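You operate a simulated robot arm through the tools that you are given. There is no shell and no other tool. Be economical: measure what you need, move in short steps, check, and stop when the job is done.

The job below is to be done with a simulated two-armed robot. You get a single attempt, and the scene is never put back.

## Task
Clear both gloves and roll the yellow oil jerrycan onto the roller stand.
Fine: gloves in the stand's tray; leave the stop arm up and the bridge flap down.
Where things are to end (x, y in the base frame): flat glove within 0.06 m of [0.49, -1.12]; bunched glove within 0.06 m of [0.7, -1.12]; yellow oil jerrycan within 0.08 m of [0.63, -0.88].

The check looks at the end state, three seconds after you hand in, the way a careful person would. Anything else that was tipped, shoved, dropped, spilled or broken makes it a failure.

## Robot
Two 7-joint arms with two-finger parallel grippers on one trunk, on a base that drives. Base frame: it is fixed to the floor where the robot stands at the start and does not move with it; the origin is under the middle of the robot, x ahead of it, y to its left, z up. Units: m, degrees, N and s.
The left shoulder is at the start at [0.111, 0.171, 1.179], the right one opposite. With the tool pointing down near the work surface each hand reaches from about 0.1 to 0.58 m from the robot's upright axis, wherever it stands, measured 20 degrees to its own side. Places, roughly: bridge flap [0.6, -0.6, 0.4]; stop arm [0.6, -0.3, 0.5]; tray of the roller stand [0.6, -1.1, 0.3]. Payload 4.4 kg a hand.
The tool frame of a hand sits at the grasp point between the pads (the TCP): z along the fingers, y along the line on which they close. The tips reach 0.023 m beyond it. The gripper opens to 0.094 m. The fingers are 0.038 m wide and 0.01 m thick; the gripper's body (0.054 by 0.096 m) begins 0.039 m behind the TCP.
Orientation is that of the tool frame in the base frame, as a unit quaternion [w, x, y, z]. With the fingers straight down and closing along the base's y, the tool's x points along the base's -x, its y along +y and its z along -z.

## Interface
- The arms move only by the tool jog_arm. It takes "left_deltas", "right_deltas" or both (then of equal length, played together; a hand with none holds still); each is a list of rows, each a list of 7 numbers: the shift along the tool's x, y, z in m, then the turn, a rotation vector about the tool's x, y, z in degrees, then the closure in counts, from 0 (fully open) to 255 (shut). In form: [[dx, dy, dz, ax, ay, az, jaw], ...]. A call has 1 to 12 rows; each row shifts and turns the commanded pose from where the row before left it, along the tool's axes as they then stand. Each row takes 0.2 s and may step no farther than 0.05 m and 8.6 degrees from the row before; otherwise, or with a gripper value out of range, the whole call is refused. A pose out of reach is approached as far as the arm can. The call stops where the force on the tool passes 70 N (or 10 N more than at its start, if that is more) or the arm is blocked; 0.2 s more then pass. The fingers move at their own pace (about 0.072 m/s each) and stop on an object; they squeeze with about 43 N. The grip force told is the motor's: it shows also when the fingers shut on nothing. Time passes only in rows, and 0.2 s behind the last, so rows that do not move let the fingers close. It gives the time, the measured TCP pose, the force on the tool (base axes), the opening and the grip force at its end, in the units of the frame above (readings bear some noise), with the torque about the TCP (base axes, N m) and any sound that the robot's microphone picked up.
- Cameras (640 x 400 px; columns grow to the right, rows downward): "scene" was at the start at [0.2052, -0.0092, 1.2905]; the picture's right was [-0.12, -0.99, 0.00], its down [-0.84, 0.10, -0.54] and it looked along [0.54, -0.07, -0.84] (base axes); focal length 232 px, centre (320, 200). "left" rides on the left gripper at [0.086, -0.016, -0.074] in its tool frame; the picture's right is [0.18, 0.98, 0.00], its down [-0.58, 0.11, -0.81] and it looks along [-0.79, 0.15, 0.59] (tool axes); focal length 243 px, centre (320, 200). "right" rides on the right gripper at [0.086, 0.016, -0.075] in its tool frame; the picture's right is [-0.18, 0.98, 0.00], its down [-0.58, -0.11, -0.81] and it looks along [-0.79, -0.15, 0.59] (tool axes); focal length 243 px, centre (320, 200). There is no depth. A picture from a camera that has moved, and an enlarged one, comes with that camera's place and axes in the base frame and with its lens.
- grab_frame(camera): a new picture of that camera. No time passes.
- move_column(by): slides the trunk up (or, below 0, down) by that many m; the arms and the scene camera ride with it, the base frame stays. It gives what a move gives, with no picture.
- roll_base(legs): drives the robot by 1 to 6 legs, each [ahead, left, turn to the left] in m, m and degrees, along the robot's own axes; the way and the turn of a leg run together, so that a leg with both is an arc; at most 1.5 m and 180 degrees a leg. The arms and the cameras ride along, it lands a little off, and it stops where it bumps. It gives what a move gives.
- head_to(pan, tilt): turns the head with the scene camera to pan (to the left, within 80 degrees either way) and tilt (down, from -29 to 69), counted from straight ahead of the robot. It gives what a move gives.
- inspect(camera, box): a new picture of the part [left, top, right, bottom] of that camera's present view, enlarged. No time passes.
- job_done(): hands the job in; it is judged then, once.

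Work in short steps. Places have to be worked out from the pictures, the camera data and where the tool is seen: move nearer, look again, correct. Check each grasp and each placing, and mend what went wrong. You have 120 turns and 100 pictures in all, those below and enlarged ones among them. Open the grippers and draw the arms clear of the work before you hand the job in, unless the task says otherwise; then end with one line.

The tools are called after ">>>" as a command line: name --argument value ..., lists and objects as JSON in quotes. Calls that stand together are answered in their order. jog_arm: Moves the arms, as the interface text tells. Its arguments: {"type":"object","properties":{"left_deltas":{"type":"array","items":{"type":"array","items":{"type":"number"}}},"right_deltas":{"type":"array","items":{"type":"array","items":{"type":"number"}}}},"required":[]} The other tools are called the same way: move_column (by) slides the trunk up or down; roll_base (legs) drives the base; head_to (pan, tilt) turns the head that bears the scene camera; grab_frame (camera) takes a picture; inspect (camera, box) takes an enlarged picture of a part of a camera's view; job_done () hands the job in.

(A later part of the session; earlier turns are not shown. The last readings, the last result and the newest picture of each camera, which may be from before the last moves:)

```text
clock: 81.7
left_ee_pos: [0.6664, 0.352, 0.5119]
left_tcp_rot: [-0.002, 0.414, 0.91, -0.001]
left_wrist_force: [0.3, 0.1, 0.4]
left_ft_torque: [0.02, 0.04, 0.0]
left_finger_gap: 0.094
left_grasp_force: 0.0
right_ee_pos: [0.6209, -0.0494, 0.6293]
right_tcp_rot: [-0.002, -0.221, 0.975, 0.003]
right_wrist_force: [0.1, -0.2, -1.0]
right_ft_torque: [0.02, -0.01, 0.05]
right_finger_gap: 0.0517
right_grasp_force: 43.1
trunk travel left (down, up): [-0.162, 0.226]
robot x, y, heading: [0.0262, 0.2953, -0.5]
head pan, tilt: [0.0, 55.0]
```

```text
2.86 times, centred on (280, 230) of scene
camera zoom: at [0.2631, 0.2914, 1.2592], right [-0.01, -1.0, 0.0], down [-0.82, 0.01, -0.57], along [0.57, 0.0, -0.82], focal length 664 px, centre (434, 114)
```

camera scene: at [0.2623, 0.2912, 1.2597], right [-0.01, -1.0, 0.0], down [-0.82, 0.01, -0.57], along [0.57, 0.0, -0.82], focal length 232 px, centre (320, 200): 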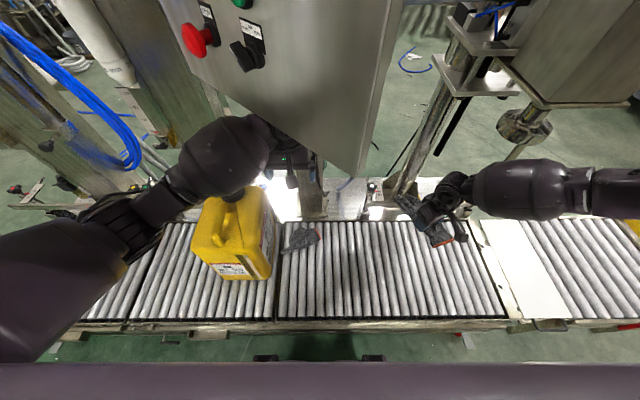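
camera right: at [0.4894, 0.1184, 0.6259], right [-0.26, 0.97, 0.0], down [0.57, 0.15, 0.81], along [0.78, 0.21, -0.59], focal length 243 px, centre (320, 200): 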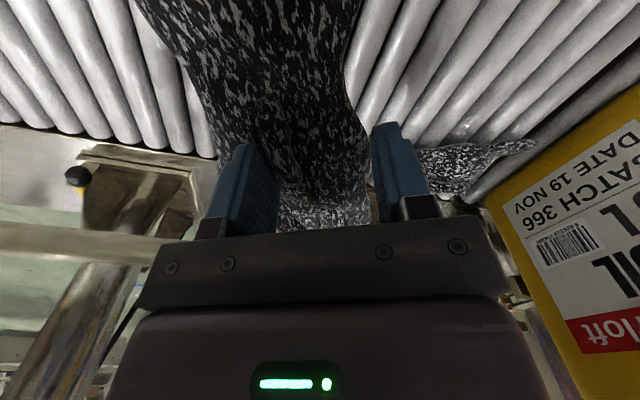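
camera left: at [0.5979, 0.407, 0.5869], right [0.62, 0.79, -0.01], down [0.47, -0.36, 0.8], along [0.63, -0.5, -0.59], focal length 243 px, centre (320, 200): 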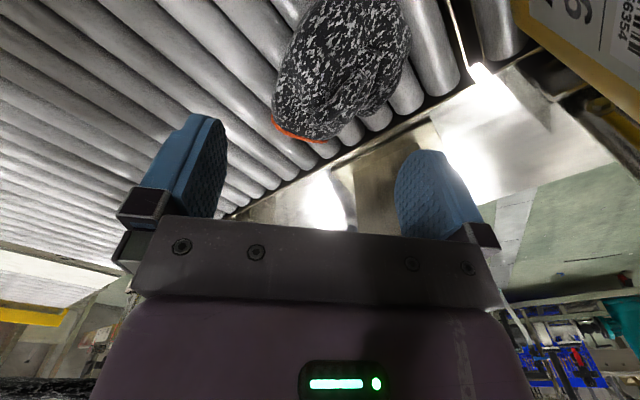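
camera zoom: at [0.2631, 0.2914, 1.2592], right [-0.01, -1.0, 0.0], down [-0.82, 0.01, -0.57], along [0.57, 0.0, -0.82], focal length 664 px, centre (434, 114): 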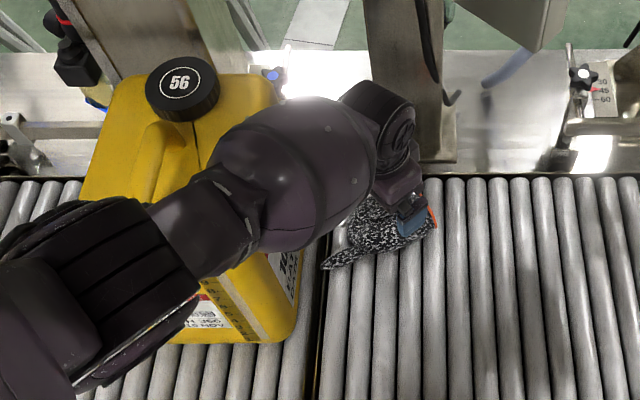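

The forearm passes close over the can, so I shift the base 0.2 m to the right and bring the hand back over the glove; the arm then comes from the can's free side.

>>> roll_base --legs '[[0, -0.2, 0]]'

>>> jog_arm --left_deltas '[[0.03, 0.0264, 0, 0, 0, 0, 0], [0.03, 0.0264, 0, 0, 0, 0, 0], [0.03, 0.0264, 0, 0, 0, 0, 0], [0.03, 0.0264, 0, 0, 0, 0, 0], [0.03, 0.0264, 0, 0, 0, 0, 0]]'

>>> grab_frame --camera "left"

>>> grab_frame --camera "scene"

```text
clock: 84.1
left_ee_pos: [0.6639, 0.1526, 0.5111]
left_tcp_rot: [-0.002, 0.413, 0.911, -0.003]
left_wrist_force: [0.3, 0.4, -0.3]
left_ft_torque: [0.02, -0.02, -0.02]
left_finger_gap: 0.0941
left_grasp_force: 0.1
right_ee_pos: [0.6208, -0.2487, 0.6297]
right_tcp_rot: [-0.001, -0.222, 0.975, 0.001]
right_wrist_force: [-0.2, -0.9, -0.1]
right_ft_torque: [-0.04, 0.02, -0.01]
right_finger_gap: 0.052
right_grasp_force: 42.9
trunk travel left (down, up): [-0.162, 0.226]
robot x, y, heading: [0.02, 0.0953, -0.4]
head pan, tilt: [0.0, 55.0]
```

```text
clock: 85.3
left_ee_pos: [0.6645, 0.354, 0.5098]
left_tcp_rot: [-0.002, 0.413, 0.911, -0.002]
left_wrist_force: [0.3, 0.7, 1.2]
left_ft_torque: [-0.03, -0.01, 0.04]
left_finger_gap: 0.0941
left_grasp_force: 0.1
right_ee_pos: [0.621, -0.249, 0.63]
right_tcp_rot: [-0.002, -0.222, 0.975, 0.001]
right_wrist_force: [0.0, 0.0, -0.2]
right_ft_torque: [0.0, -0.01, 0.0]
right_finger_gap: 0.0519
right_grasp_force: 42.9
trunk travel left (down, up): [-0.162, 0.226]
robot x, y, heading: [0.0235, 0.0994, -0.5]
head pan, tilt: [0.0, 55.0]
```

```text
46 pictures are left
camera left: at [0.5963, 0.409, 0.586], right [0.62, 0.79, -0.01], down [0.47, -0.36, 0.8], along [0.63, -0.5, -0.59], focal length 243 px, centre (320, 200)
```

left: 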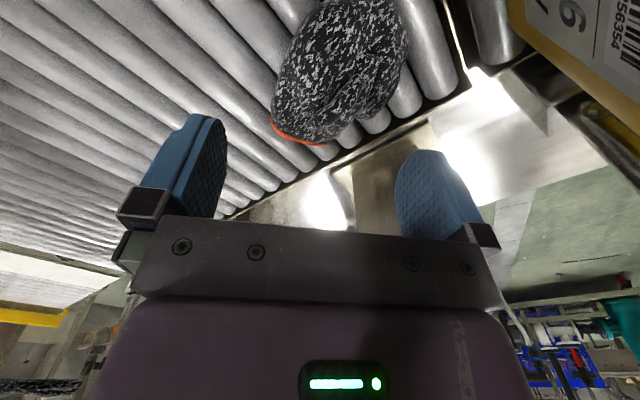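

```text
45 pictures are left
camera scene: at [0.2614, 0.0919, 1.2594], right [-0.01, -1.0, 0.0], down [-0.82, 0.0, -0.57], along [0.57, 0.0, -0.82], focal length 232 px, centre (320, 200)
```

scene: 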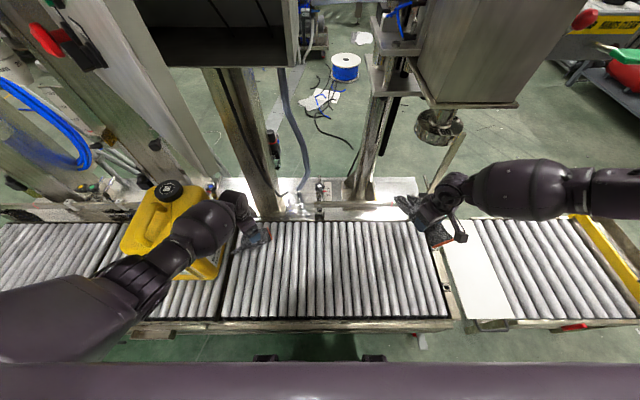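

The forearm still passes near the can's upper right edge, so I raise the trunk 0.1 m to lift the elbow before descending.

>>> move_column --by 0.1

>>> jog_arm --left_deltas '[[0, 0, 0.04, 0, 0, 0, 0], [0, 0, 0.04, 0, 0, 0, 0], [0, 0, 0.04, 0, 0, 0, 0], [0, 0, 0.03, 0, 0, 0, 0]]'

>>> inspect --camera "scene" --box '[60, 160, 320, 340]'

>>> grab_frame --camera "left"

```text
clock: 86.7
left_ee_pos: [0.683, 0.3538, 0.6417]
left_tcp_rot: [0.021, 0.413, 0.91, 0.009]
left_wrist_force: [0.2, -0.5, 0.3]
left_ft_torque: [-0.01, -0.01, 0.02]
left_finger_gap: 0.0939
left_grasp_force: 0.2
right_ee_pos: [0.6198, -0.248, 0.7293]
right_tcp_rot: [-0.002, -0.221, 0.975, 0.002]
right_wrist_force: [0.0, -0.3, -0.8]
right_ft_torque: [0.01, 0.04, 0.01]
right_finger_gap: 0.0518
right_grasp_force: 43.2
trunk travel left (down, up): [-0.262, 0.126]
robot x, y, heading: [0.0253, 0.0903, -0.4]
head pan, tilt: [0.0, 55.0]
```

```text
clock: 87.7
left_ee_pos: [0.6587, 0.3478, 0.6139]
left_tcp_rot: [0.023, 0.412, 0.911, 0.009]
left_wrist_force: [-0.2, 0.4, 0.6]
left_ft_torque: [0.03, 0.04, 0.0]
left_finger_gap: 0.0942
left_grasp_force: 0.1
left hand out of reach, approached as far as the arm can: row 1, 2, 3, 4
right_ee_pos: [0.6212, -0.2471, 0.7311]
right_tcp_rot: [-0.001, -0.222, 0.975, 0.002]
right_wrist_force: [0.0, -0.1, -0.6]
right_ft_torque: [0.01, 0.03, -0.01]
right_finger_gap: 0.0126
right_grasp_force: 43.6
trunk travel left (down, up): [-0.262, 0.126]
robot x, y, heading: [0.0246, 0.0918, -0.5]
head pan, tilt: [0.0, 55.0]
```

```text
2.22 times, centred on (190, 250) of scene
camera zoom: at [0.1785, 0.0924, 1.3687], right [-0.01, -1.0, 0.0], down [-0.82, 0.01, -0.57], along [0.57, 0.0, -0.82], focal length 516 px, centre (609, 89)
```

zoom: 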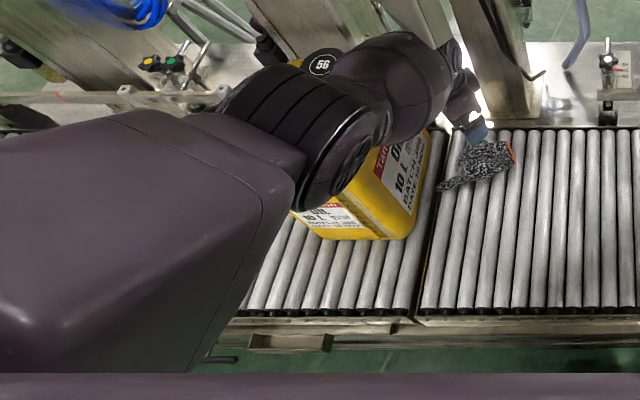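

```text
43 pictures are left
camera left: at [0.5865, 0.4029, 0.6858], right [0.62, 0.79, 0.03], down [0.43, -0.36, 0.83], along [0.66, -0.5, -0.56], focal length 243 px, centre (320, 200)
```

left: 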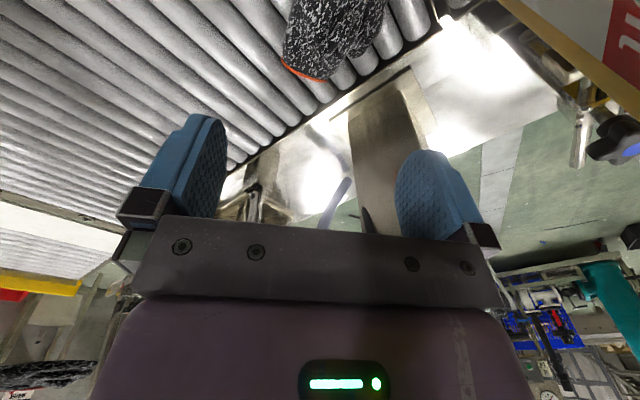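

The right finger gap fell to 0.013 – the flat glove may have slipped. I check the right hand at once.

>>> grab_frame --camera "right"

>>> grab_frame --camera "scene"

```text
42 pictures are left
camera right: at [0.5356, -0.2708, 0.8053], right [-0.26, 0.97, 0.0], down [0.57, 0.15, 0.81], along [0.78, 0.21, -0.59], focal length 243 px, centre (320, 200)
```

right: 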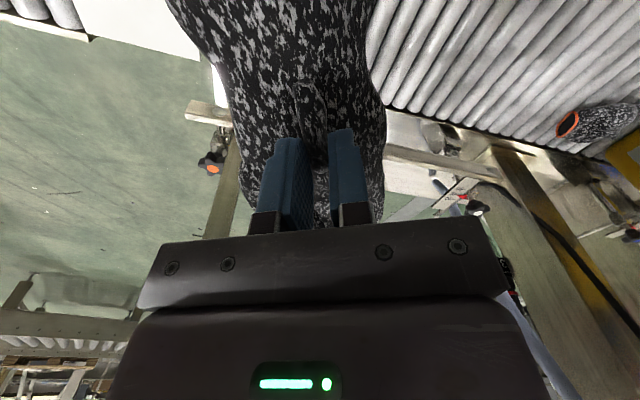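

```text
41 pictures are left
camera scene: at [0.1785, 0.0924, 1.3687], right [-0.01, -1.0, 0.0], down [-0.82, 0.01, -0.57], along [0.57, 0.0, -0.82], focal length 232 px, centre (320, 200)
```

scene: 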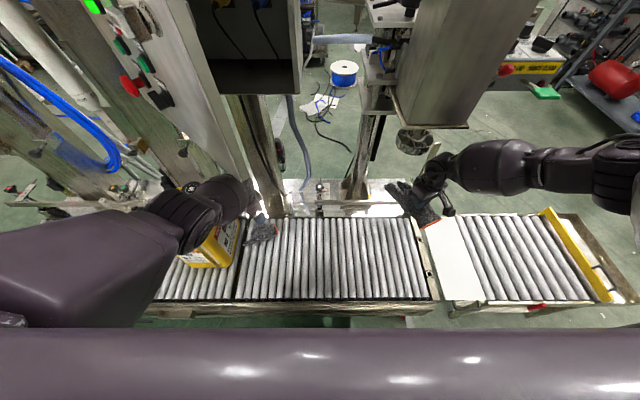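

It still holds a pinch of the glove. I deliver it right away: back off 0.1 m and drive 0.87 m right so the hand comes over the tray.

>>> roll_base --legs '[[-0.1, 0, 0], [0, -0.87, 0]]'

>>> head_to --pan -25 --tilt 55

>>> grab_frame --camera "scene"

>>> grab_frame --camera "right"

```text
clock: 96.4
left_ee_pos: [0.5536, -0.5267, 0.6145]
left_tcp_rot: [0.022, 0.414, 0.91, 0.009]
left_wrist_force: [-0.1, 0.5, 0.4]
left_ft_torque: [0.02, 0.0, 0.0]
left_finger_gap: 0.0937
left_grasp_force: 0.2
right_ee_pos: [0.5132, -1.1238, 0.7296]
right_tcp_rot: [-0.001, -0.221, 0.975, 0.002]
right_wrist_force: [0.2, -0.3, -0.3]
right_ft_torque: [0.03, -0.02, -0.01]
right_finger_gap: 0.0127
right_grasp_force: 43.2
trunk travel left (down, up): [-0.262, 0.126]
robot x, y, heading: [-0.0788, -0.7791, -0.6]
head pan, tilt: [0.0, 55.0]
```

```text
clock: 97.3
left_ee_pos: [0.5544, -0.5268, 0.6143]
left_tcp_rot: [0.023, 0.415, 0.91, 0.009]
left_wrist_force: [-1.0, -0.5, 0.2]
left_ft_torque: [-0.03, 0.04, 0.03]
left_finger_gap: 0.0939
left_grasp_force: 0.1
right_ee_pos: [0.5132, -1.1217, 0.7307]
right_tcp_rot: [-0.001, -0.221, 0.975, 0.001]
right_wrist_force: [0.5, -0.3, -1.1]
right_ft_torque: [-0.02, 0.0, 0.0]
right_finger_gap: 0.0129
right_grasp_force: 42.9
trunk travel left (down, up): [-0.262, 0.126]
robot x, y, heading: [-0.0823, -0.7773, -0.6]
head pan, tilt: [-25.0, 55.0]
```

```text
40 pictures are left
camera scene: at [0.0659, -0.8119, 1.3686], right [-0.43, -0.9, 0.0], down [-0.74, 0.35, -0.57], along [0.52, -0.25, -0.82], focal length 232 px, centre (320, 200)
```

scene: 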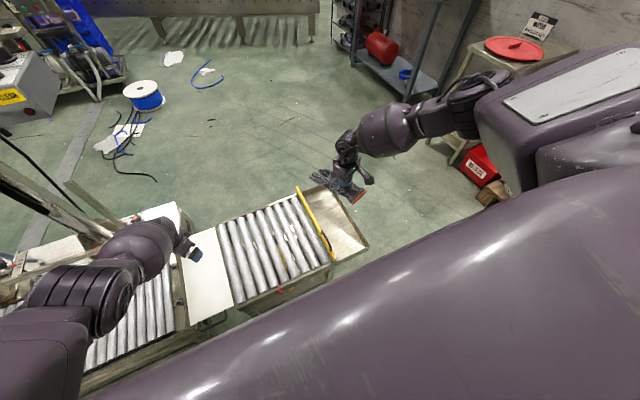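

```text
39 pictures are left
camera right: at [0.4287, -1.1458, 0.8051], right [-0.26, 0.97, 0.0], down [0.57, 0.15, 0.8], along [0.78, 0.21, -0.59], focal length 243 px, centre (320, 200)
```

right: 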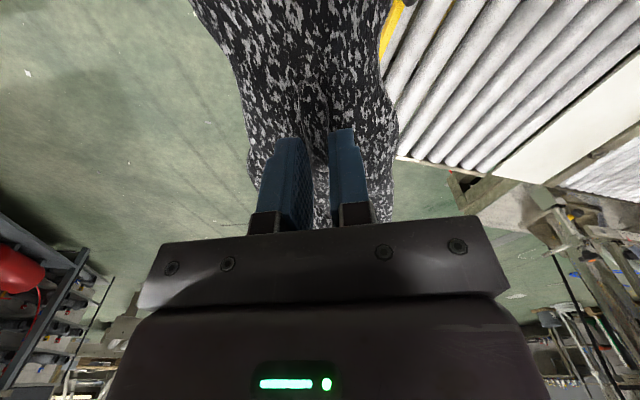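

Glove held over the tray, whose inside runs about y -1.04…-1.19, x 0.37…0.77. I move the base closer for reach, turn the glove's axis along x, and set the hand over (0.478,-1.12).

>>> roll_base --legs '[[0.05, -0.15, 0]]'

>>> jog_arm --left_deltas '[[0, 0, -0.03, 0, 0, 0, 0], [0, 0, -0.03, 0, 0, 0, 0], [0, 0, -0.03, 0, 0, 0, 0], [0, 0, -0.03, 0, 0, 0, 0], [0, 0, 0, 0, 0, 0, 0], [0, 0, 0, 0, 0, 0, 0], [0, 0, 0, 0, 0, 0, 0], [0, 0, 0, 0, 0, 0, 0]]' --right_deltas '[[0, 0, 0, 0, 0, 6.4, 255], [0, 0, 0, 0, 0, 6.4, 255], [0, 0, 0, 0, 0, 6.4, 255], [0, 0, 0, 0, 0, 6.4, 255], [0.021, 0.038, 0, 0, 0, 0, 255], [0.021, 0.038, 0, 0, 0, 0, 255], [0.021, 0.038, 0, 0, 0, 0, 255], [0.021, 0.038, 0, 0, 0, 0, 255]]'

>>> move_column --by -0.12

>>> grab_frame --camera "scene"

```text
clock: 99.3
left_ee_pos: [0.6021, -0.6765, 0.6144]
left_tcp_rot: [0.021, 0.414, 0.91, 0.009]
left_wrist_force: [-0.4, -0.5, 1.7]
left_ft_torque: [0.04, -0.02, 0.0]
left_finger_gap: 0.094
left_grasp_force: 0.0
right_ee_pos: [0.5603, -1.2729, 0.7297]
right_tcp_rot: [-0.001, -0.22, 0.975, 0.002]
right_wrist_force: [0.0, -0.3, -0.1]
right_ft_torque: [-0.02, -0.02, 0.04]
right_finger_gap: 0.013
right_grasp_force: 42.6
trunk travel left (down, up): [-0.262, 0.126]
robot x, y, heading: [-0.0348, -0.9293, -0.6]
head pan, tilt: [-25.0, 55.0]
```

```text
clock: 101.1
left_ee_pos: [0.5953, -0.6769, 0.7331]
left_tcp_rot: [0.024, 0.413, 0.91, 0.009]
left_wrist_force: [0.0, 1.0, 1.3]
left_ft_torque: [0.01, 0.0, -0.02]
left_finger_gap: 0.0942
left_grasp_force: 0.1
right_ee_pos: [0.4775, -1.12, 0.7317]
right_tcp_rot: [-0.002, 0.002, 1.0, 0.001]
right_wrist_force: [-0.1, -0.1, 0.1]
right_ft_torque: [0.0, -0.01, 0.01]
right_finger_gap: 0.0128
right_grasp_force: 43.3
trunk travel left (down, up): [-0.262, 0.126]
robot x, y, heading: [-0.0346, -0.93, -0.7]
head pan, tilt: [-25.0, 55.0]
```

```text
clock: 102.6
left_ee_pos: [0.5963, -0.6764, 0.616]
left_tcp_rot: [0.023, 0.414, 0.91, 0.009]
left_wrist_force: [0.6, 0.0, -1.1]
left_ft_torque: [0.03, 0.02, -0.01]
left_finger_gap: 0.0943
left_grasp_force: 0.1
right_ee_pos: [0.4792, -1.1209, 0.6128]
right_tcp_rot: [0.0, 0.0, 1.0, 0.001]
right_wrist_force: [-0.6, -0.2, -0.5]
right_ft_torque: [0.02, 0.01, -0.02]
right_finger_gap: 0.0128
right_grasp_force: 42.9
trunk travel left (down, up): [-0.142, 0.246]
robot x, y, heading: [-0.0342, -0.9259, -0.6]
head pan, tilt: [-25.0, 55.0]
```

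```text
38 pictures are left
camera scene: at [0.2162, -0.9627, 1.2364], right [-0.43, -0.9, 0.0], down [-0.74, 0.35, -0.57], along [0.52, -0.25, -0.82], focal length 232 px, centre (320, 200)
```

scene: 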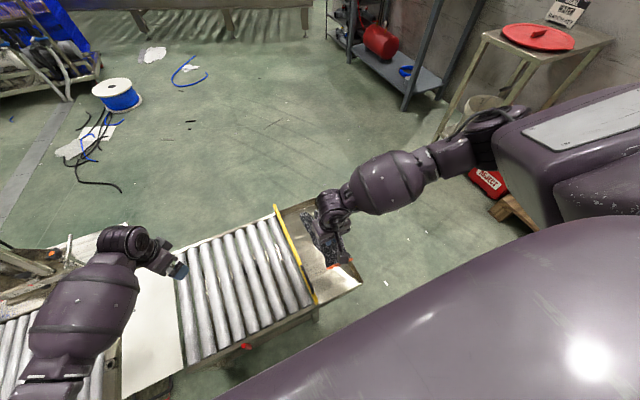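

Hand and glove are centred over the tray. I descend to z≈0.41 and look.

>>> jog_arm --right_deltas '[[0, 0, 0.04, 0, 0, 0, 255], [0, 0, 0.04, 0, 0, 0, 255], [0, 0, 0.04, 0, 0, 0, 255], [0, 0, 0.04, 0, 0, 0, 255], [0, 0, 0.04, 0, 0, 0, 255]]'

>>> inspect --camera "scene" --box '[240, 180, 400, 310]'

>>> grab_frame --camera "right"

```text
clock: 103.8
left_ee_pos: [0.5971, -0.6771, 0.613]
left_tcp_rot: [0.023, 0.413, 0.91, 0.008]
left_wrist_force: [0.2, -0.4, 1.1]
left_ft_torque: [0.0, 0.0, 0.0]
left_finger_gap: 0.0941
left_grasp_force: 0.1
right_ee_pos: [0.4773, -1.1197, 0.4099]
right_tcp_rot: [-0.001, 0.001, 1.0, 0.001]
right_wrist_force: [0.3, 0.3, -0.1]
right_ft_torque: [0.0, 0.03, 0.05]
right_finger_gap: 0.0126
right_grasp_force: 42.9
trunk travel left (down, up): [-0.142, 0.246]
robot x, y, heading: [-0.0372, -0.9299, -0.5]
head pan, tilt: [-25.0, 55.0]
```

```text
3.08 times, centred on (320, 245) of scene
camera zoom: at [0.2178, -0.9626, 1.2356], right [-0.43, -0.9, 0.0], down [-0.74, 0.35, -0.57], along [0.52, -0.25, -0.82], focal length 715 px, centre (320, 62)
```

zoom: 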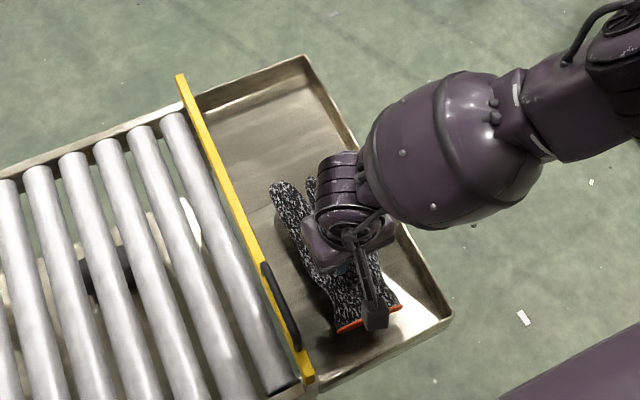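

```text
36 pictures are left
camera right: at [0.3916, -1.1042, 0.4841], right [0.19, 0.98, 0.0], down [0.58, -0.11, 0.8], along [0.79, -0.15, -0.59], focal length 243 px, centre (320, 200)
```

right: 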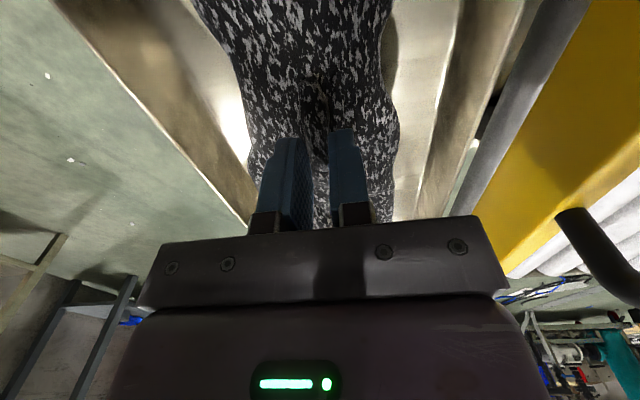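

The glove lies in line with the tray. I lower in small steps watching for touch.

>>> jog_arm --right_deltas '[[0, 0, 0.015, 0, 0, 0, 255], [0, 0, 0.015, 0, 0, 0, 255], [0, 0, 0.01, 0, 0, 0, 255]]'

```text
clock: 104.6
left_ee_pos: [0.5966, -0.6766, 0.6163]
left_tcp_rot: [0.025, 0.414, 0.91, 0.009]
left_wrist_force: [-0.4, -0.5, 1.0]
left_ft_torque: [0.02, 0.0, -0.02]
left_finger_gap: 0.0941
left_grasp_force: 0.1
right_ee_pos: [0.4771, -1.121, 0.3731]
right_tcp_rot: [-0.002, 0.002, 1.0, 0.002]
right_wrist_force: [-7.0, -2.7, 27.6]
right_ft_torque: [-0.16, 1.72, 0.15]
right_finger_gap: 0.0124
right_grasp_force: 42.5
trunk travel left (down, up): [-0.142, 0.246]
robot x, y, heading: [-0.0314, -0.9317, -0.6]
head pan, tilt: [-25.0, 55.0]
```

Touching the tray floor (28 N up). I back up 3 mm, open, and lift away.

>>> jog_arm --right_deltas '[[0, 0, -0.003, 0, 0, 0, 255], [0, 0, 0, 0, 0, 0, 40], [0, 0, 0, 0, 0, 0, 40], [0, 0, 0, 0, 0, 0, 40], [0, 0, -0.03, 0, 0, 0, 40], [0, 0, -0.045, 0, 0, 0, 40], [0, 0, -0.045, 0, 0, 0, 40], [0, 0, -0.045, 0, 0, 0, 40], [0, 0, -0.045, 0, 0, 0, 0], [0, 0, -0.045, 0, 0, 0, 0]]'

>>> grab_frame --camera "right"

```text
clock: 106.8
left_ee_pos: [0.5964, -0.6754, 0.6143]
left_tcp_rot: [0.023, 0.413, 0.91, 0.009]
left_wrist_force: [0.4, -0.8, 0.6]
left_ft_torque: [0.01, 0.02, -0.02]
left_finger_gap: 0.0942
left_grasp_force: 0.0
right_ee_pos: [0.478, -1.1206, 0.6298]
right_tcp_rot: [-0.001, 0.001, 1.0, 0.001]
right_wrist_force: [-0.4, -1.0, -0.1]
right_ft_torque: [0.0, -0.04, -0.01]
right_finger_gap: 0.0942
right_grasp_force: 0.0
trunk travel left (down, up): [-0.142, 0.246]
robot x, y, heading: [-0.0305, -0.9293, -0.8]
head pan, tilt: [-25.0, 55.0]
```

```text
35 pictures are left
camera right: at [0.3921, -1.1045, 0.7053], right [0.19, 0.98, 0.0], down [0.58, -0.11, 0.8], along [0.79, -0.15, -0.59], focal length 243 px, centre (320, 200)
```

right: 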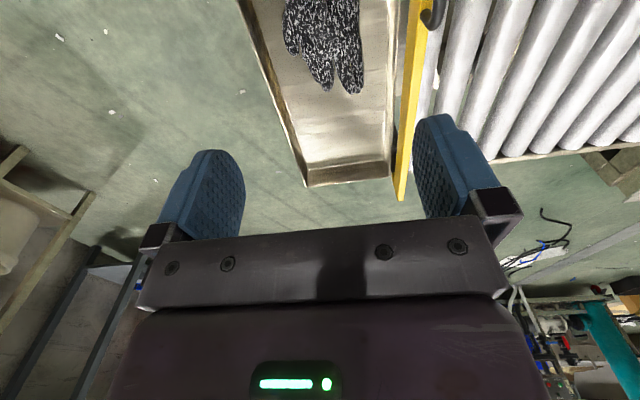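

The flat glove lies in the tray (≈x 0.50–0.52). Next, the bunched glove with the right hand, whose arm comes from the side away from the can; I raise and un-yaw the left hand so it clears the can, then drive back left.

>>> jog_arm --left_deltas '[[0, 0, -0.045, 0, 0, -8, 0], [0, 0, -0.045, 0, 0, -8, 0], [0, 0, -0.045, 0, 0, -8, 0], [0, 0, -0.045, 0, 0, -8, 0], [0, 0, -0.045, 0, 0, -8, 0], [0, 0, -0.03, 0, 0, -8, 0], [0.045, 0, 0, 0, 2, 0, 0], [0.045, 0, 0, 0, 0, 0, 0], [0.045, 0, 0, 0, 0, 0, 0], [0.045, 0, 0, 0, 0, 0, 0]]'

>>> inspect --camera "scene" --box '[240, 180, 400, 310]'

>>> roll_base --legs '[[0, 1.42, 0], [0, 0, 0.8]]'

>>> head_to --pan 0 --tilt 55

>>> grab_frame --camera "scene"

```text
clock: 109.0
left_ee_pos: [0.4046, -0.6712, 0.8652]
left_tcp_rot: [0.007, 0.008, 1.0, -0.001]
left_wrist_force: [-0.8, -0.4, -0.5]
left_ft_torque: [0.05, -0.01, 0.0]
left_finger_gap: 0.0941
left_grasp_force: 0.1
right_ee_pos: [0.4783, -1.1217, 0.6304]
right_tcp_rot: [-0.002, 0.0, 1.0, 0.001]
right_wrist_force: [-0.3, 0.4, 0.5]
right_ft_torque: [0.03, -0.02, 0.01]
right_finger_gap: 0.0941
right_grasp_force: 0.0
trunk travel left (down, up): [-0.142, 0.246]
robot x, y, heading: [-0.0339, -0.9296, -0.3]
head pan, tilt: [-25.0, 55.0]
```

```text
3.08 times, centred on (320, 245) of scene
camera zoom: at [0.2168, -0.9626, 1.236], right [-0.43, -0.9, 0.0], down [-0.74, 0.35, -0.57], along [0.52, -0.25, -0.82], focal length 715 px, centre (320, 62)
```

zoom: 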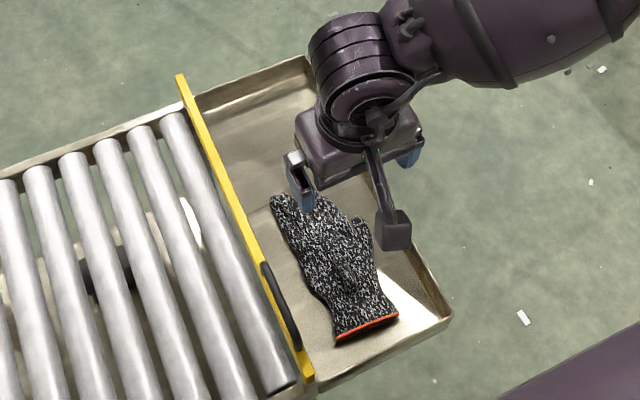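

```text
clock: 121.9
left_ee_pos: [0.4164, 0.7463, 0.8661]
left_tcp_rot: [0.008, 0.002, 1.0, -0.001]
left_wrist_force: [-0.4, -0.1, 0.2]
left_ft_torque: [-0.02, -0.01, 0.0]
left_finger_gap: 0.0938
left_grasp_force: 0.0
right_ee_pos: [0.4952, 0.2994, 0.6292]
right_tcp_rot: [-0.002, -0.005, 1.0, 0.002]
right_wrist_force: [0.5, 1.1, 0.1]
right_ft_torque: [-0.02, -0.02, -0.04]
right_finger_gap: 0.0938
right_grasp_force: 0.1
trunk travel left (down, up): [-0.142, 0.246]
robot x, y, heading: [-0.0189, 0.4843, 0.5]
head pan, tilt: [-25.0, 55.0]
```

```text
clock: 122.8
left_ee_pos: [0.415, 0.7458, 0.8656]
left_tcp_rot: [0.007, 0.001, 1.0, -0.002]
left_wrist_force: [-0.4, 0.0, -1.0]
left_ft_torque: [-0.01, 0.02, 0.0]
left_finger_gap: 0.0941
left_grasp_force: 0.2
right_ee_pos: [0.4939, 0.2975, 0.6289]
right_tcp_rot: [-0.002, -0.006, 1.0, 0.002]
right_wrist_force: [-0.1, 0.1, 0.2]
right_ft_torque: [0.05, -0.03, -0.01]
right_finger_gap: 0.094
right_grasp_force: 0.0
trunk travel left (down, up): [-0.142, 0.246]
robot x, y, heading: [-0.0201, 0.4797, 0.2]
head pan, tilt: [0.0, 55.0]
```

```text
33 pictures are left
camera scene: at [0.2384, 0.4831, 1.2358], right [0.0, -1.0, 0.0], down [-0.82, 0.0, -0.57], along [0.57, 0.0, -0.82], focal length 232 px, centre (320, 200)
```

scene: 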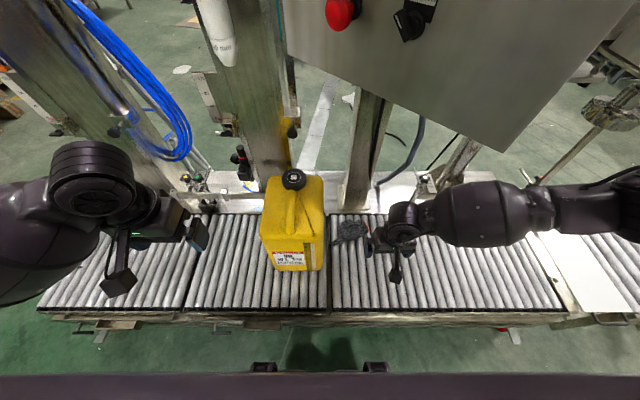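

Flat glove measured at ≈(0.512,-1.115): fine. Now I drive 0.06 ahead and place the right hand over the bunched glove, yawed 45°.

>>> roll_base --legs '[[0.06, 0, 0]]'

>>> jog_arm --right_deltas '[[-0.036, 0.017, 0, 0, 0, 0, 0], [-0.036, 0.017, 0, 0, 0, 0, 0], [-0.036, 0.017, 0, 0, 0, 0, 0], [0, 0, 0, 0, 0, 8, 0], [0, 0, 0, 0, 0, 8, 0], [0, 0, 0, 0, 0, 8, 0], [0, 0, 0, 0, 0, 8, 0], [0, 0, 0, 0, 0, 8, 0], [0, 0, 0, 0, 0, 8, 0]]'

>>> grab_frame --camera "right"

```text
clock: 123.9
left_ee_pos: [0.4672, 0.7475, 0.8657]
left_tcp_rot: [0.008, -0.002, 1.0, -0.002]
left_wrist_force: [-0.1, 0.1, 0.5]
left_ft_torque: [-0.01, -0.01, 0.0]
left_finger_gap: 0.094
left_grasp_force: 0.0
right_ee_pos: [0.5497, 0.301, 0.6307]
right_tcp_rot: [-0.001, -0.007, 1.0, 0.002]
right_wrist_force: [0.3, -0.7, -0.3]
right_ft_torque: [0.02, 0.01, 0.03]
right_finger_gap: 0.0937
right_grasp_force: 0.0
trunk travel left (down, up): [-0.142, 0.246]
robot x, y, heading: [0.032, 0.4816, 0.6]
head pan, tilt: [0.0, 55.0]
stopped in leg 1: the robot was blocked; the commanded pose is now the measured one
```

```text
clock: 125.9
left_ee_pos: [0.4674, 0.7469, 0.8647]
left_tcp_rot: [0.007, -0.001, 1.0, -0.001]
left_wrist_force: [0.3, 0.2, -0.1]
left_ft_torque: [0.01, 0.01, 0.0]
left_finger_gap: 0.0941
left_grasp_force: 0.0
right_ee_pos: [0.6569, 0.3534, 0.6302]
right_tcp_rot: [-0.001, 0.401, 0.916, 0.001]
right_wrist_force: [0.9, 1.0, 0.2]
right_ft_torque: [0.01, 0.01, -0.01]
right_finger_gap: 0.094
right_grasp_force: 0.1
trunk travel left (down, up): [-0.142, 0.246]
robot x, y, heading: [0.0323, 0.4802, 0.4]
head pan, tilt: [0.0, 55.0]
```

```text
32 pictures are left
camera right: at [0.6108, 0.4273, 0.7049], right [0.85, 0.53, 0.0], down [0.32, -0.5, 0.8], along [0.43, -0.68, -0.59], focal length 243 px, centre (320, 200)
```

right: 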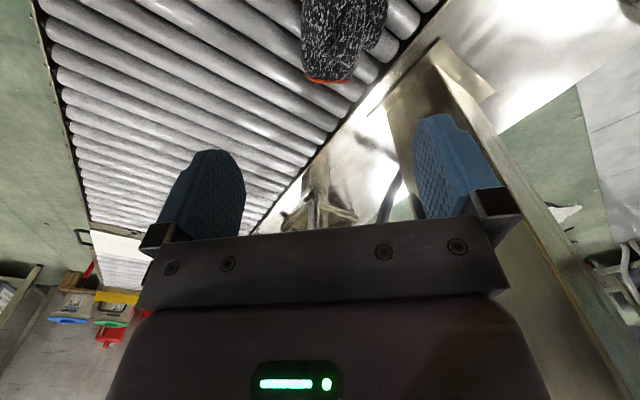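

Aligned on the glove's axis. I descend to z≈0.43 in five rows, with the small correction to (0.672,0.348).

>>> jog_arm --right_deltas '[[-0.0028, 0.0015, 0.04, 0, 0, 0, 0], [-0.0028, 0.0015, 0.04, 0, 0, 0, 0], [-0.0028, 0.0015, 0.04, 0, 0, 0, 0], [-0.0028, 0.0015, 0.04, 0, 0, 0, 0], [-0.0028, 0.0015, 0.04, 0, 0, 0, 0]]'

>>> grab_frame --camera "right"

```text
clock: 127.1
left_ee_pos: [0.466, 0.7481, 0.8682]
left_tcp_rot: [0.009, -0.002, 1.0, -0.002]
left_wrist_force: [0.5, 0.4, -0.1]
left_ft_torque: [-0.02, -0.01, 0.01]
left_finger_gap: 0.094
left_grasp_force: 0.0
right_ee_pos: [0.6739, 0.3487, 0.4354]
right_tcp_rot: [0.001, 0.399, 0.917, 0.003]
right_wrist_force: [-1.5, -1.3, 16.6]
right_ft_torque: [0.3, -0.62, 0.2]
right_finger_gap: 0.0932
right_grasp_force: 0.0
trunk travel left (down, up): [-0.142, 0.246]
robot x, y, heading: [0.0315, 0.4828, 0.7]
head pan, tilt: [0.0, 55.0]
```

```text
31 pictures are left
camera right: at [0.6263, 0.4232, 0.509], right [0.84, 0.54, 0.01], down [0.31, -0.5, 0.81], along [0.44, -0.68, -0.59], focal length 243 px, centre (320, 200)
```

right: 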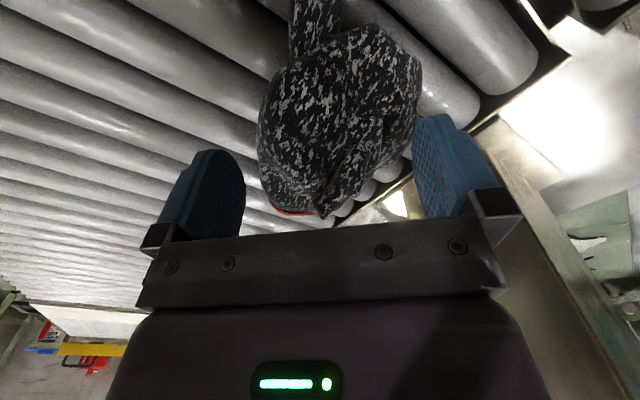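

A light touch (17 N) — the bulky glove meets the hand. Fingers straddle it, so I close here.

>>> jog_arm --right_deltas '[[0, 0, -0.002, 0, 0, 0, 60], [0, 0, 0, 0, 0, 0, 150], [0, 0, 0, 0, 0, 0, 255], [0, 0, 0, 0, 0, 0, 255], [0, 0, 0, 0, 0, 0, 255], [0, 0, 0, 0, 0, 0, 255], [0, 0, -0.015, 0, 0, 0, 255], [0, 0, -0.015, 0, 0, 0, 255]]'

>>> grab_frame --camera "right"

```text
clock: 128.9
left_ee_pos: [0.4691, 0.7474, 0.8651]
left_tcp_rot: [0.007, -0.002, 1.0, 0.0]
left_wrist_force: [0.2, 0.4, 1.1]
left_ft_torque: [-0.02, 0.01, -0.01]
left_finger_gap: 0.0938
left_grasp_force: 0.0
right_ee_pos: [0.6697, 0.3495, 0.4605]
right_tcp_rot: [-0.002, 0.399, 0.917, 0.0]
right_wrist_force: [-0.8, 0.6, 0.1]
right_ft_torque: [0.01, 0.02, 0.01]
right_finger_gap: 0.0657
right_grasp_force: 42.8
trunk travel left (down, up): [-0.142, 0.246]
robot x, y, heading: [0.0323, 0.4797, 0.5]
head pan, tilt: [0.0, 55.0]
```

```text
30 pictures are left
camera right: at [0.6235, 0.4223, 0.536], right [0.85, 0.53, 0.0], down [0.32, -0.5, 0.8], along [0.43, -0.68, -0.6], focal length 243 px, centre (320, 200)
```

right: 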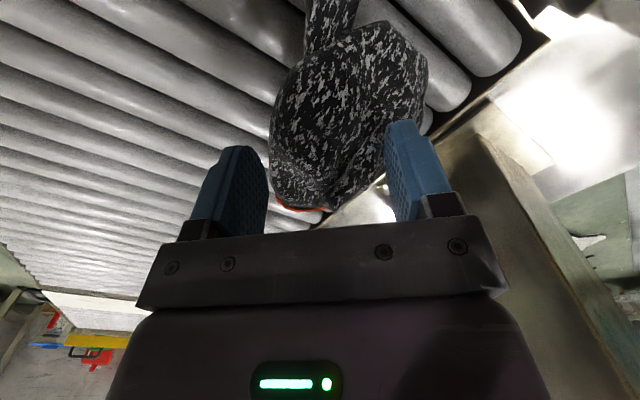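

Grip stopped at 0.066 m with 43 N. I lift to check whether the glove comes along.

>>> jog_arm --right_deltas '[[0, 0, -0.04, 0, 0, 0, 255], [0, 0, -0.045, 0, 0, 0, 255], [0, 0, -0.045, 0, 0, 0, 255]]'

>>> grab_frame --camera "right"

```text
clock: 129.7
left_ee_pos: [0.4689, 0.7482, 0.8653]
left_tcp_rot: [0.008, -0.001, 1.0, -0.001]
left_wrist_force: [-0.7, -0.1, 0.1]
left_ft_torque: [0.04, -0.03, 0.01]
left_finger_gap: 0.0938
left_grasp_force: 0.1
right_ee_pos: [0.6717, 0.3477, 0.5932]
right_tcp_rot: [-0.001, 0.399, 0.917, 0.001]
right_wrist_force: [-0.4, -0.1, -0.7]
right_ft_torque: [-0.01, -0.03, -0.04]
right_finger_gap: 0.065
right_grasp_force: 42.5
trunk travel left (down, up): [-0.142, 0.246]
robot x, y, heading: [0.0367, 0.4839, 0.7]
head pan, tilt: [0.0, 55.0]
```

```text
29 pictures are left
camera right: at [0.626, 0.4211, 0.6675], right [0.85, 0.53, 0.0], down [0.32, -0.5, 0.8], along [0.43, -0.68, -0.59], focal length 243 px, centre (320, 200)
```

right: 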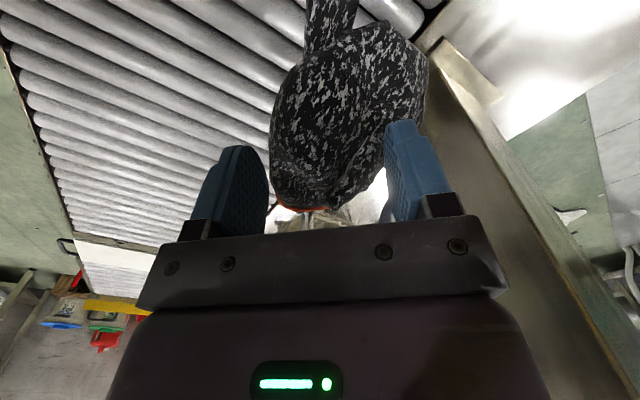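

Held. I raise it and turn the hand back to zero yaw so the glove's length lies along the tray, then drive to the stand.

>>> jog_arm --right_deltas '[[0, 0, -0.03, 0, 0, 0, 255], [0, 0, -0.03, 0, 0, -6, 255], [0, 0, -0.03, 0, 0, -7, 255], [0, 0, 0, 0, 0, -7, 255], [0, 0, 0, 0, 0, -7, 255], [0, 0, 0, 0, 0, -7, 255], [0, 0, 0, 0, 0, -7, 255], [0, 0, 0, 0, 0, -6, 255]]'

>>> roll_base --legs '[[-0.05, 0, 0], [0, -1.45, 0], [0, 0, -0.6]]'

>>> head_to --pan -25 --tilt 55

>>> grab_frame --camera "scene"

```text
clock: 131.5
left_ee_pos: [0.4682, 0.7467, 0.8649]
left_tcp_rot: [0.007, -0.001, 1.0, -0.001]
left_wrist_force: [0.3, -0.1, 0.4]
left_ft_torque: [-0.01, -0.01, -0.01]
left_finger_gap: 0.094
left_grasp_force: 0.2
right_ee_pos: [0.6711, 0.3478, 0.6817]
right_tcp_rot: [-0.001, 0.0, 1.0, 0.001]
right_wrist_force: [0.6, -0.6, -0.9]
right_ft_torque: [0.0, 0.02, 0.0]
right_finger_gap: 0.0647
right_grasp_force: 43.1
trunk travel left (down, up): [-0.142, 0.246]
robot x, y, heading: [0.0356, 0.4818, 0.6]
head pan, tilt: [0.0, 55.0]
```

```text
clock: 145.2
left_ee_pos: [0.4346, -0.7079, 0.8655]
left_tcp_rot: [0.008, 0.003, 1.0, -0.001]
left_wrist_force: [-0.2, -1.0, 0.2]
left_ft_torque: [-0.02, 0.04, 0.01]
left_finger_gap: 0.0941
left_grasp_force: 0.0
right_ee_pos: [0.6336, -1.1096, 0.6826]
right_tcp_rot: [-0.001, 0.006, 1.0, 0.002]
right_wrist_force: [-0.4, -1.2, 0.0]
right_ft_torque: [0.0, 0.04, 0.0]
right_finger_gap: 0.0125
right_grasp_force: 43.2
trunk travel left (down, up): [-0.142, 0.246]
robot x, y, heading: [-0.0009, -0.9705, -0.3]
head pan, tilt: [0.0, 55.0]
```

```text
clock: 146.1
left_ee_pos: [0.4337, -0.7084, 0.8658]
left_tcp_rot: [0.007, 0.004, 1.0, 0.0]
left_wrist_force: [0.4, -0.1, -0.1]
left_ft_torque: [0.03, 0.0, -0.01]
left_finger_gap: 0.0941
left_grasp_force: 0.0
right_ee_pos: [0.6349, -1.1096, 0.6829]
right_tcp_rot: [-0.001, 0.006, 1.0, 0.002]
right_wrist_force: [-0.7, 0.4, -0.6]
right_ft_torque: [-0.02, 0.02, -0.04]
right_finger_gap: 0.0129
right_grasp_force: 43.1
trunk travel left (down, up): [-0.142, 0.246]
robot x, y, heading: [-0.0022, -0.965, 0.1]
head pan, tilt: [-25.0, 55.0]
```

```text
28 pictures are left
camera scene: at [0.2483, -1.0002, 1.2358], right [-0.42, -0.91, 0.0], down [-0.74, 0.35, -0.57], along [0.52, -0.24, -0.82], focal length 232 px, centre (320, 200)
```

scene: 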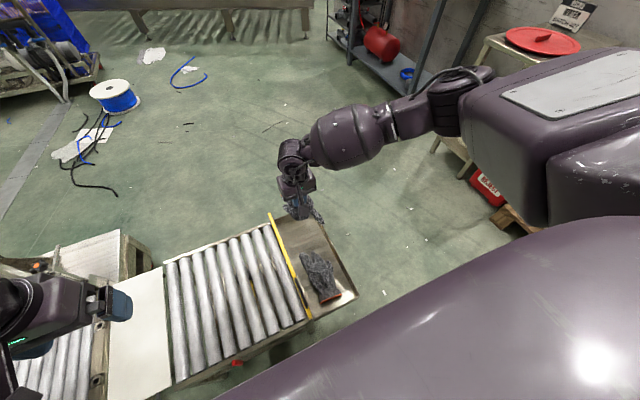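

The gap again settled to 0.0125 as with the first glove, yet something is held. I look with the right camera.

>>> grab_frame --camera "right"

```text
27 pictures are left
camera right: at [0.5485, -1.0927, 0.7565], right [0.2, 0.98, 0.0], down [0.58, -0.12, 0.81], along [0.79, -0.16, -0.59], focal length 243 px, centre (320, 200)
```

right: 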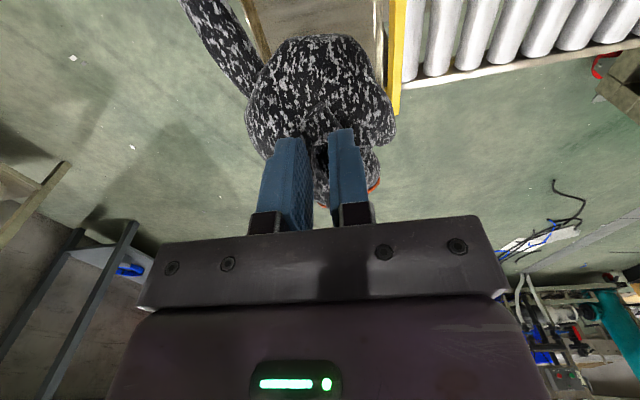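

Held firmly; the bulk's centre is ~2.5 cm nearer me than the TCP, so I aim the TCP at (0.72,-1.115). I edge the base forward and lower the trunk for reach, then move out.

>>> roll_base --legs '[[0.03, 0, 0]]'

>>> move_column --by -0.12

>>> jog_arm --right_deltas '[[-0.02, 0, 0.01, 0, 0, 0, 255], [-0.02, 0, 0.01, 0, 0, 0, 255], [-0.017, 0, 0.02, 0, 0, 0, 255]]'

```text
clock: 146.9
left_ee_pos: [0.4655, -0.7087, 0.8648]
left_tcp_rot: [0.006, 0.004, 1.0, -0.001]
left_wrist_force: [-0.2, 0.9, -1.0]
left_ft_torque: [0.01, -0.03, 0.01]
left_finger_gap: 0.0941
left_grasp_force: 0.1
right_ee_pos: [0.6639, -1.1103, 0.6811]
right_tcp_rot: [-0.001, 0.006, 1.0, 0.001]
right_wrist_force: [0.2, 0.0, -0.2]
right_ft_torque: [0.02, 0.02, 0.0]
right_finger_gap: 0.0129
right_grasp_force: 43.0
trunk travel left (down, up): [-0.142, 0.246]
robot x, y, heading: [0.0316, -0.9706, -0.1]
head pan, tilt: [-25.0, 55.0]
```

```text
clock: 148.4
left_ee_pos: [0.4198, -0.7088, 0.6497]
left_tcp_rot: [-0.188, 0.003, 0.982, -0.001]
left_wrist_force: [-0.3, -0.6, 0.7]
left_ft_torque: [0.02, -0.01, -0.01]
left_finger_gap: 0.0941
left_grasp_force: 0.1
right_ee_pos: [0.663, -1.1096, 0.5638]
right_tcp_rot: [0.001, 0.006, 1.0, 0.001]
right_wrist_force: [-0.5, 0.2, 0.2]
right_ft_torque: [0.0, 0.0, -0.01]
right_finger_gap: 0.0127
right_grasp_force: 42.3
trunk travel left (down, up): [-0.022, 0.366]
robot x, y, heading: [0.027, -0.97, -0.1]
head pan, tilt: [-25.0, 55.0]
```

```text
clock: 149.2
left_ee_pos: [0.4208, -0.7073, 0.6491]
left_tcp_rot: [-0.189, 0.003, 0.982, 0.0]
left_wrist_force: [0.3, -0.5, 0.0]
left_ft_torque: [-0.05, -0.02, 0.0]
left_finger_gap: 0.0941
left_grasp_force: 0.0
right_ee_pos: [0.7215, -1.1109, 0.523]
right_tcp_rot: [-0.001, 0.006, 1.0, 0.001]
right_wrist_force: [0.0, 0.7, 0.3]
right_ft_torque: [0.0, 0.0, 0.0]
right_finger_gap: 0.0125
right_grasp_force: 43.6
trunk travel left (down, up): [-0.022, 0.366]
robot x, y, heading: [0.0245, -0.9685, 0.2]
head pan, tilt: [-25.0, 55.0]
```

Reach is fine. I check the alignment from above before lowering.

>>> grab_frame --camera "right"

>>> inspect --camera "scene" --box '[220, 180, 400, 330]'

```text
26 pictures are left
camera right: at [0.6357, -1.0933, 0.5964], right [0.2, 0.98, 0.0], down [0.58, -0.12, 0.81], along [0.79, -0.16, -0.59], focal length 243 px, centre (320, 200)
```

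right: 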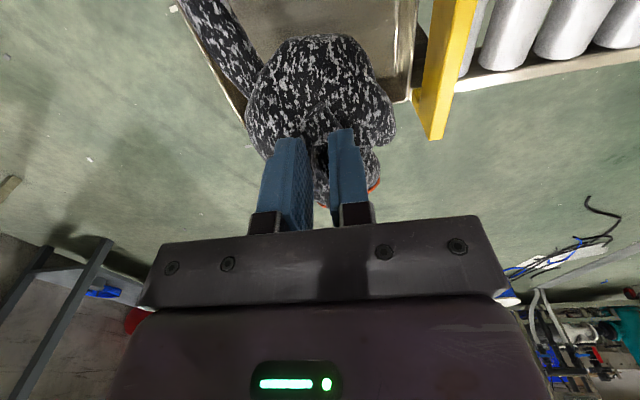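

```text
2.67 times, centred on (310, 255) of scene
camera zoom: at [0.3864, -1.0004, 1.0868], right [-0.42, -0.91, 0.0], down [-0.74, 0.35, -0.57], along [0.52, -0.24, -0.82], focal length 619 px, centre (347, 53)
```

zoom: 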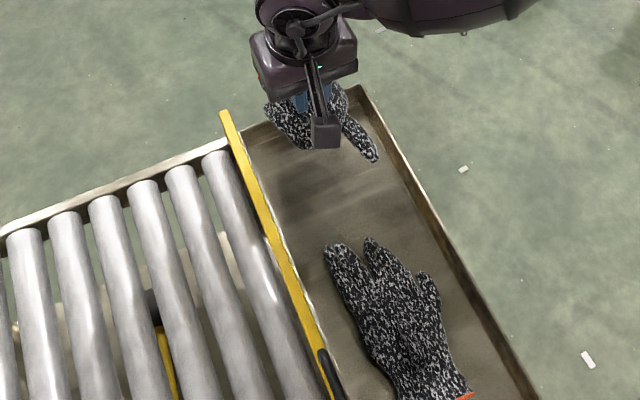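

The tray's far rim is at x≈0.78, so the glove fits. I lower in steps.

>>> jog_arm --right_deltas '[[0, -0.004, 0.04, 0, 0, 0, 255], [0, 0, 0.04, 0, 0, 0, 255], [0, 0, 0.03, 0, 0, 0, 255], [0, 0, 0.015, 0, 0, 0, 255], [0, 0, 0.01, 0, 0, 0, 255]]'

```text
clock: 150.1
left_ee_pos: [0.419, -0.7083, 0.6508]
left_tcp_rot: [-0.186, 0.004, 0.982, -0.001]
left_wrist_force: [-0.9, -0.4, 0.0]
left_ft_torque: [0.01, -0.04, 0.01]
left_finger_gap: 0.0941
left_grasp_force: 0.0
right_ee_pos: [0.7203, -1.1113, 0.4219]
right_tcp_rot: [0.002, 0.006, 1.0, 0.005]
right_wrist_force: [-22.5, -5.4, 38.4]
right_ft_torque: [-0.26, -1.44, -0.31]
right_finger_gap: 0.0135
right_grasp_force: 42.9
trunk travel left (down, up): [-0.022, 0.366]
robot x, y, heading: [0.0237, -0.9689, -0.2]
head pan, tilt: [-25.0, 55.0]
stopped in row 4 (right hand): the force on the tool passed its limit at 94 N (the readings are from after the stop); the commanded pose is now the measured one
```

Contact already at z 0.42 with some backward push; I look to see whether the glove stands on the floor or on the rim.

>>> grab_frame --camera "right"

>>> inspect --camera "scene" --box '[260, 180, 380, 280]'

```text
24 pictures are left
camera right: at [0.634, -1.0944, 0.4957], right [0.2, 0.98, 0.01], down [0.58, -0.12, 0.81], along [0.79, -0.15, -0.59], focal length 243 px, centre (320, 200)
```

right: 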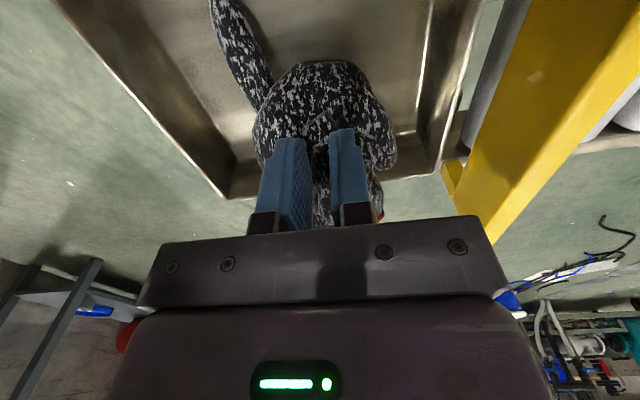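

```text
4.00 times, centred on (320, 230) of scene
camera zoom: at [0.3814, -1.0012, 1.0889], right [-0.43, -0.9, 0.0], down [-0.74, 0.35, -0.58], along [0.52, -0.24, -0.82], focal length 929 px, centre (320, 80)
```

zoom: 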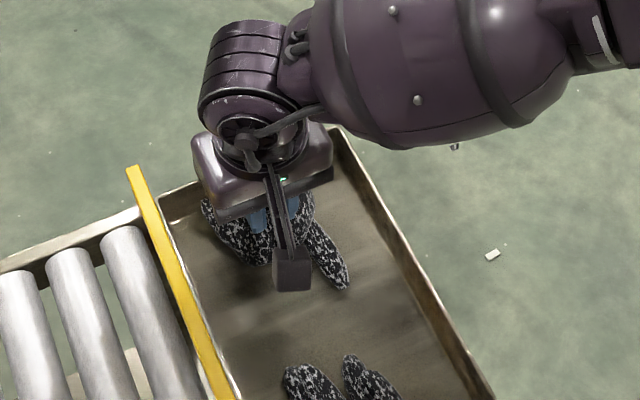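

The cuff end likely catches the far rim. I lift 2 cm, come back 2.2 cm in x, and lower again.

>>> jog_arm --right_deltas '[[0, 0, -0.02, 0, 0, 0, 255], [0.022, 0, 0, 0, 0, 0, 255], [0, 0, 0.015, 0, 0, 0, 255], [0, 0, 0.015, 0, 0, 0, 255]]'

```text
clock: 151.2
left_ee_pos: [0.4184, -0.7085, 0.6528]
left_tcp_rot: [-0.185, 0.005, 0.983, -0.001]
left_wrist_force: [-0.4, 0.1, -1.8]
left_ft_torque: [0.01, -0.04, 0.04]
left_finger_gap: 0.0943
left_grasp_force: 0.1
right_ee_pos: [0.6983, -1.1099, 0.4142]
right_tcp_rot: [0.002, 0.006, 1.0, 0.006]
right_wrist_force: [-18.2, -7.6, 51.1]
right_ft_torque: [-0.67, 0.2, 0.0]
right_finger_gap: 0.0129
right_grasp_force: 42.9
trunk travel left (down, up): [-0.022, 0.366]
robot x, y, heading: [0.0274, -0.9713, -0.3]
head pan, tilt: [-25.0, 55.0]
stopped in row 4 (right hand): the force on the tool passed its limit at 73 N (the readings are from after the stop); the commanded pose is now the measured one
```

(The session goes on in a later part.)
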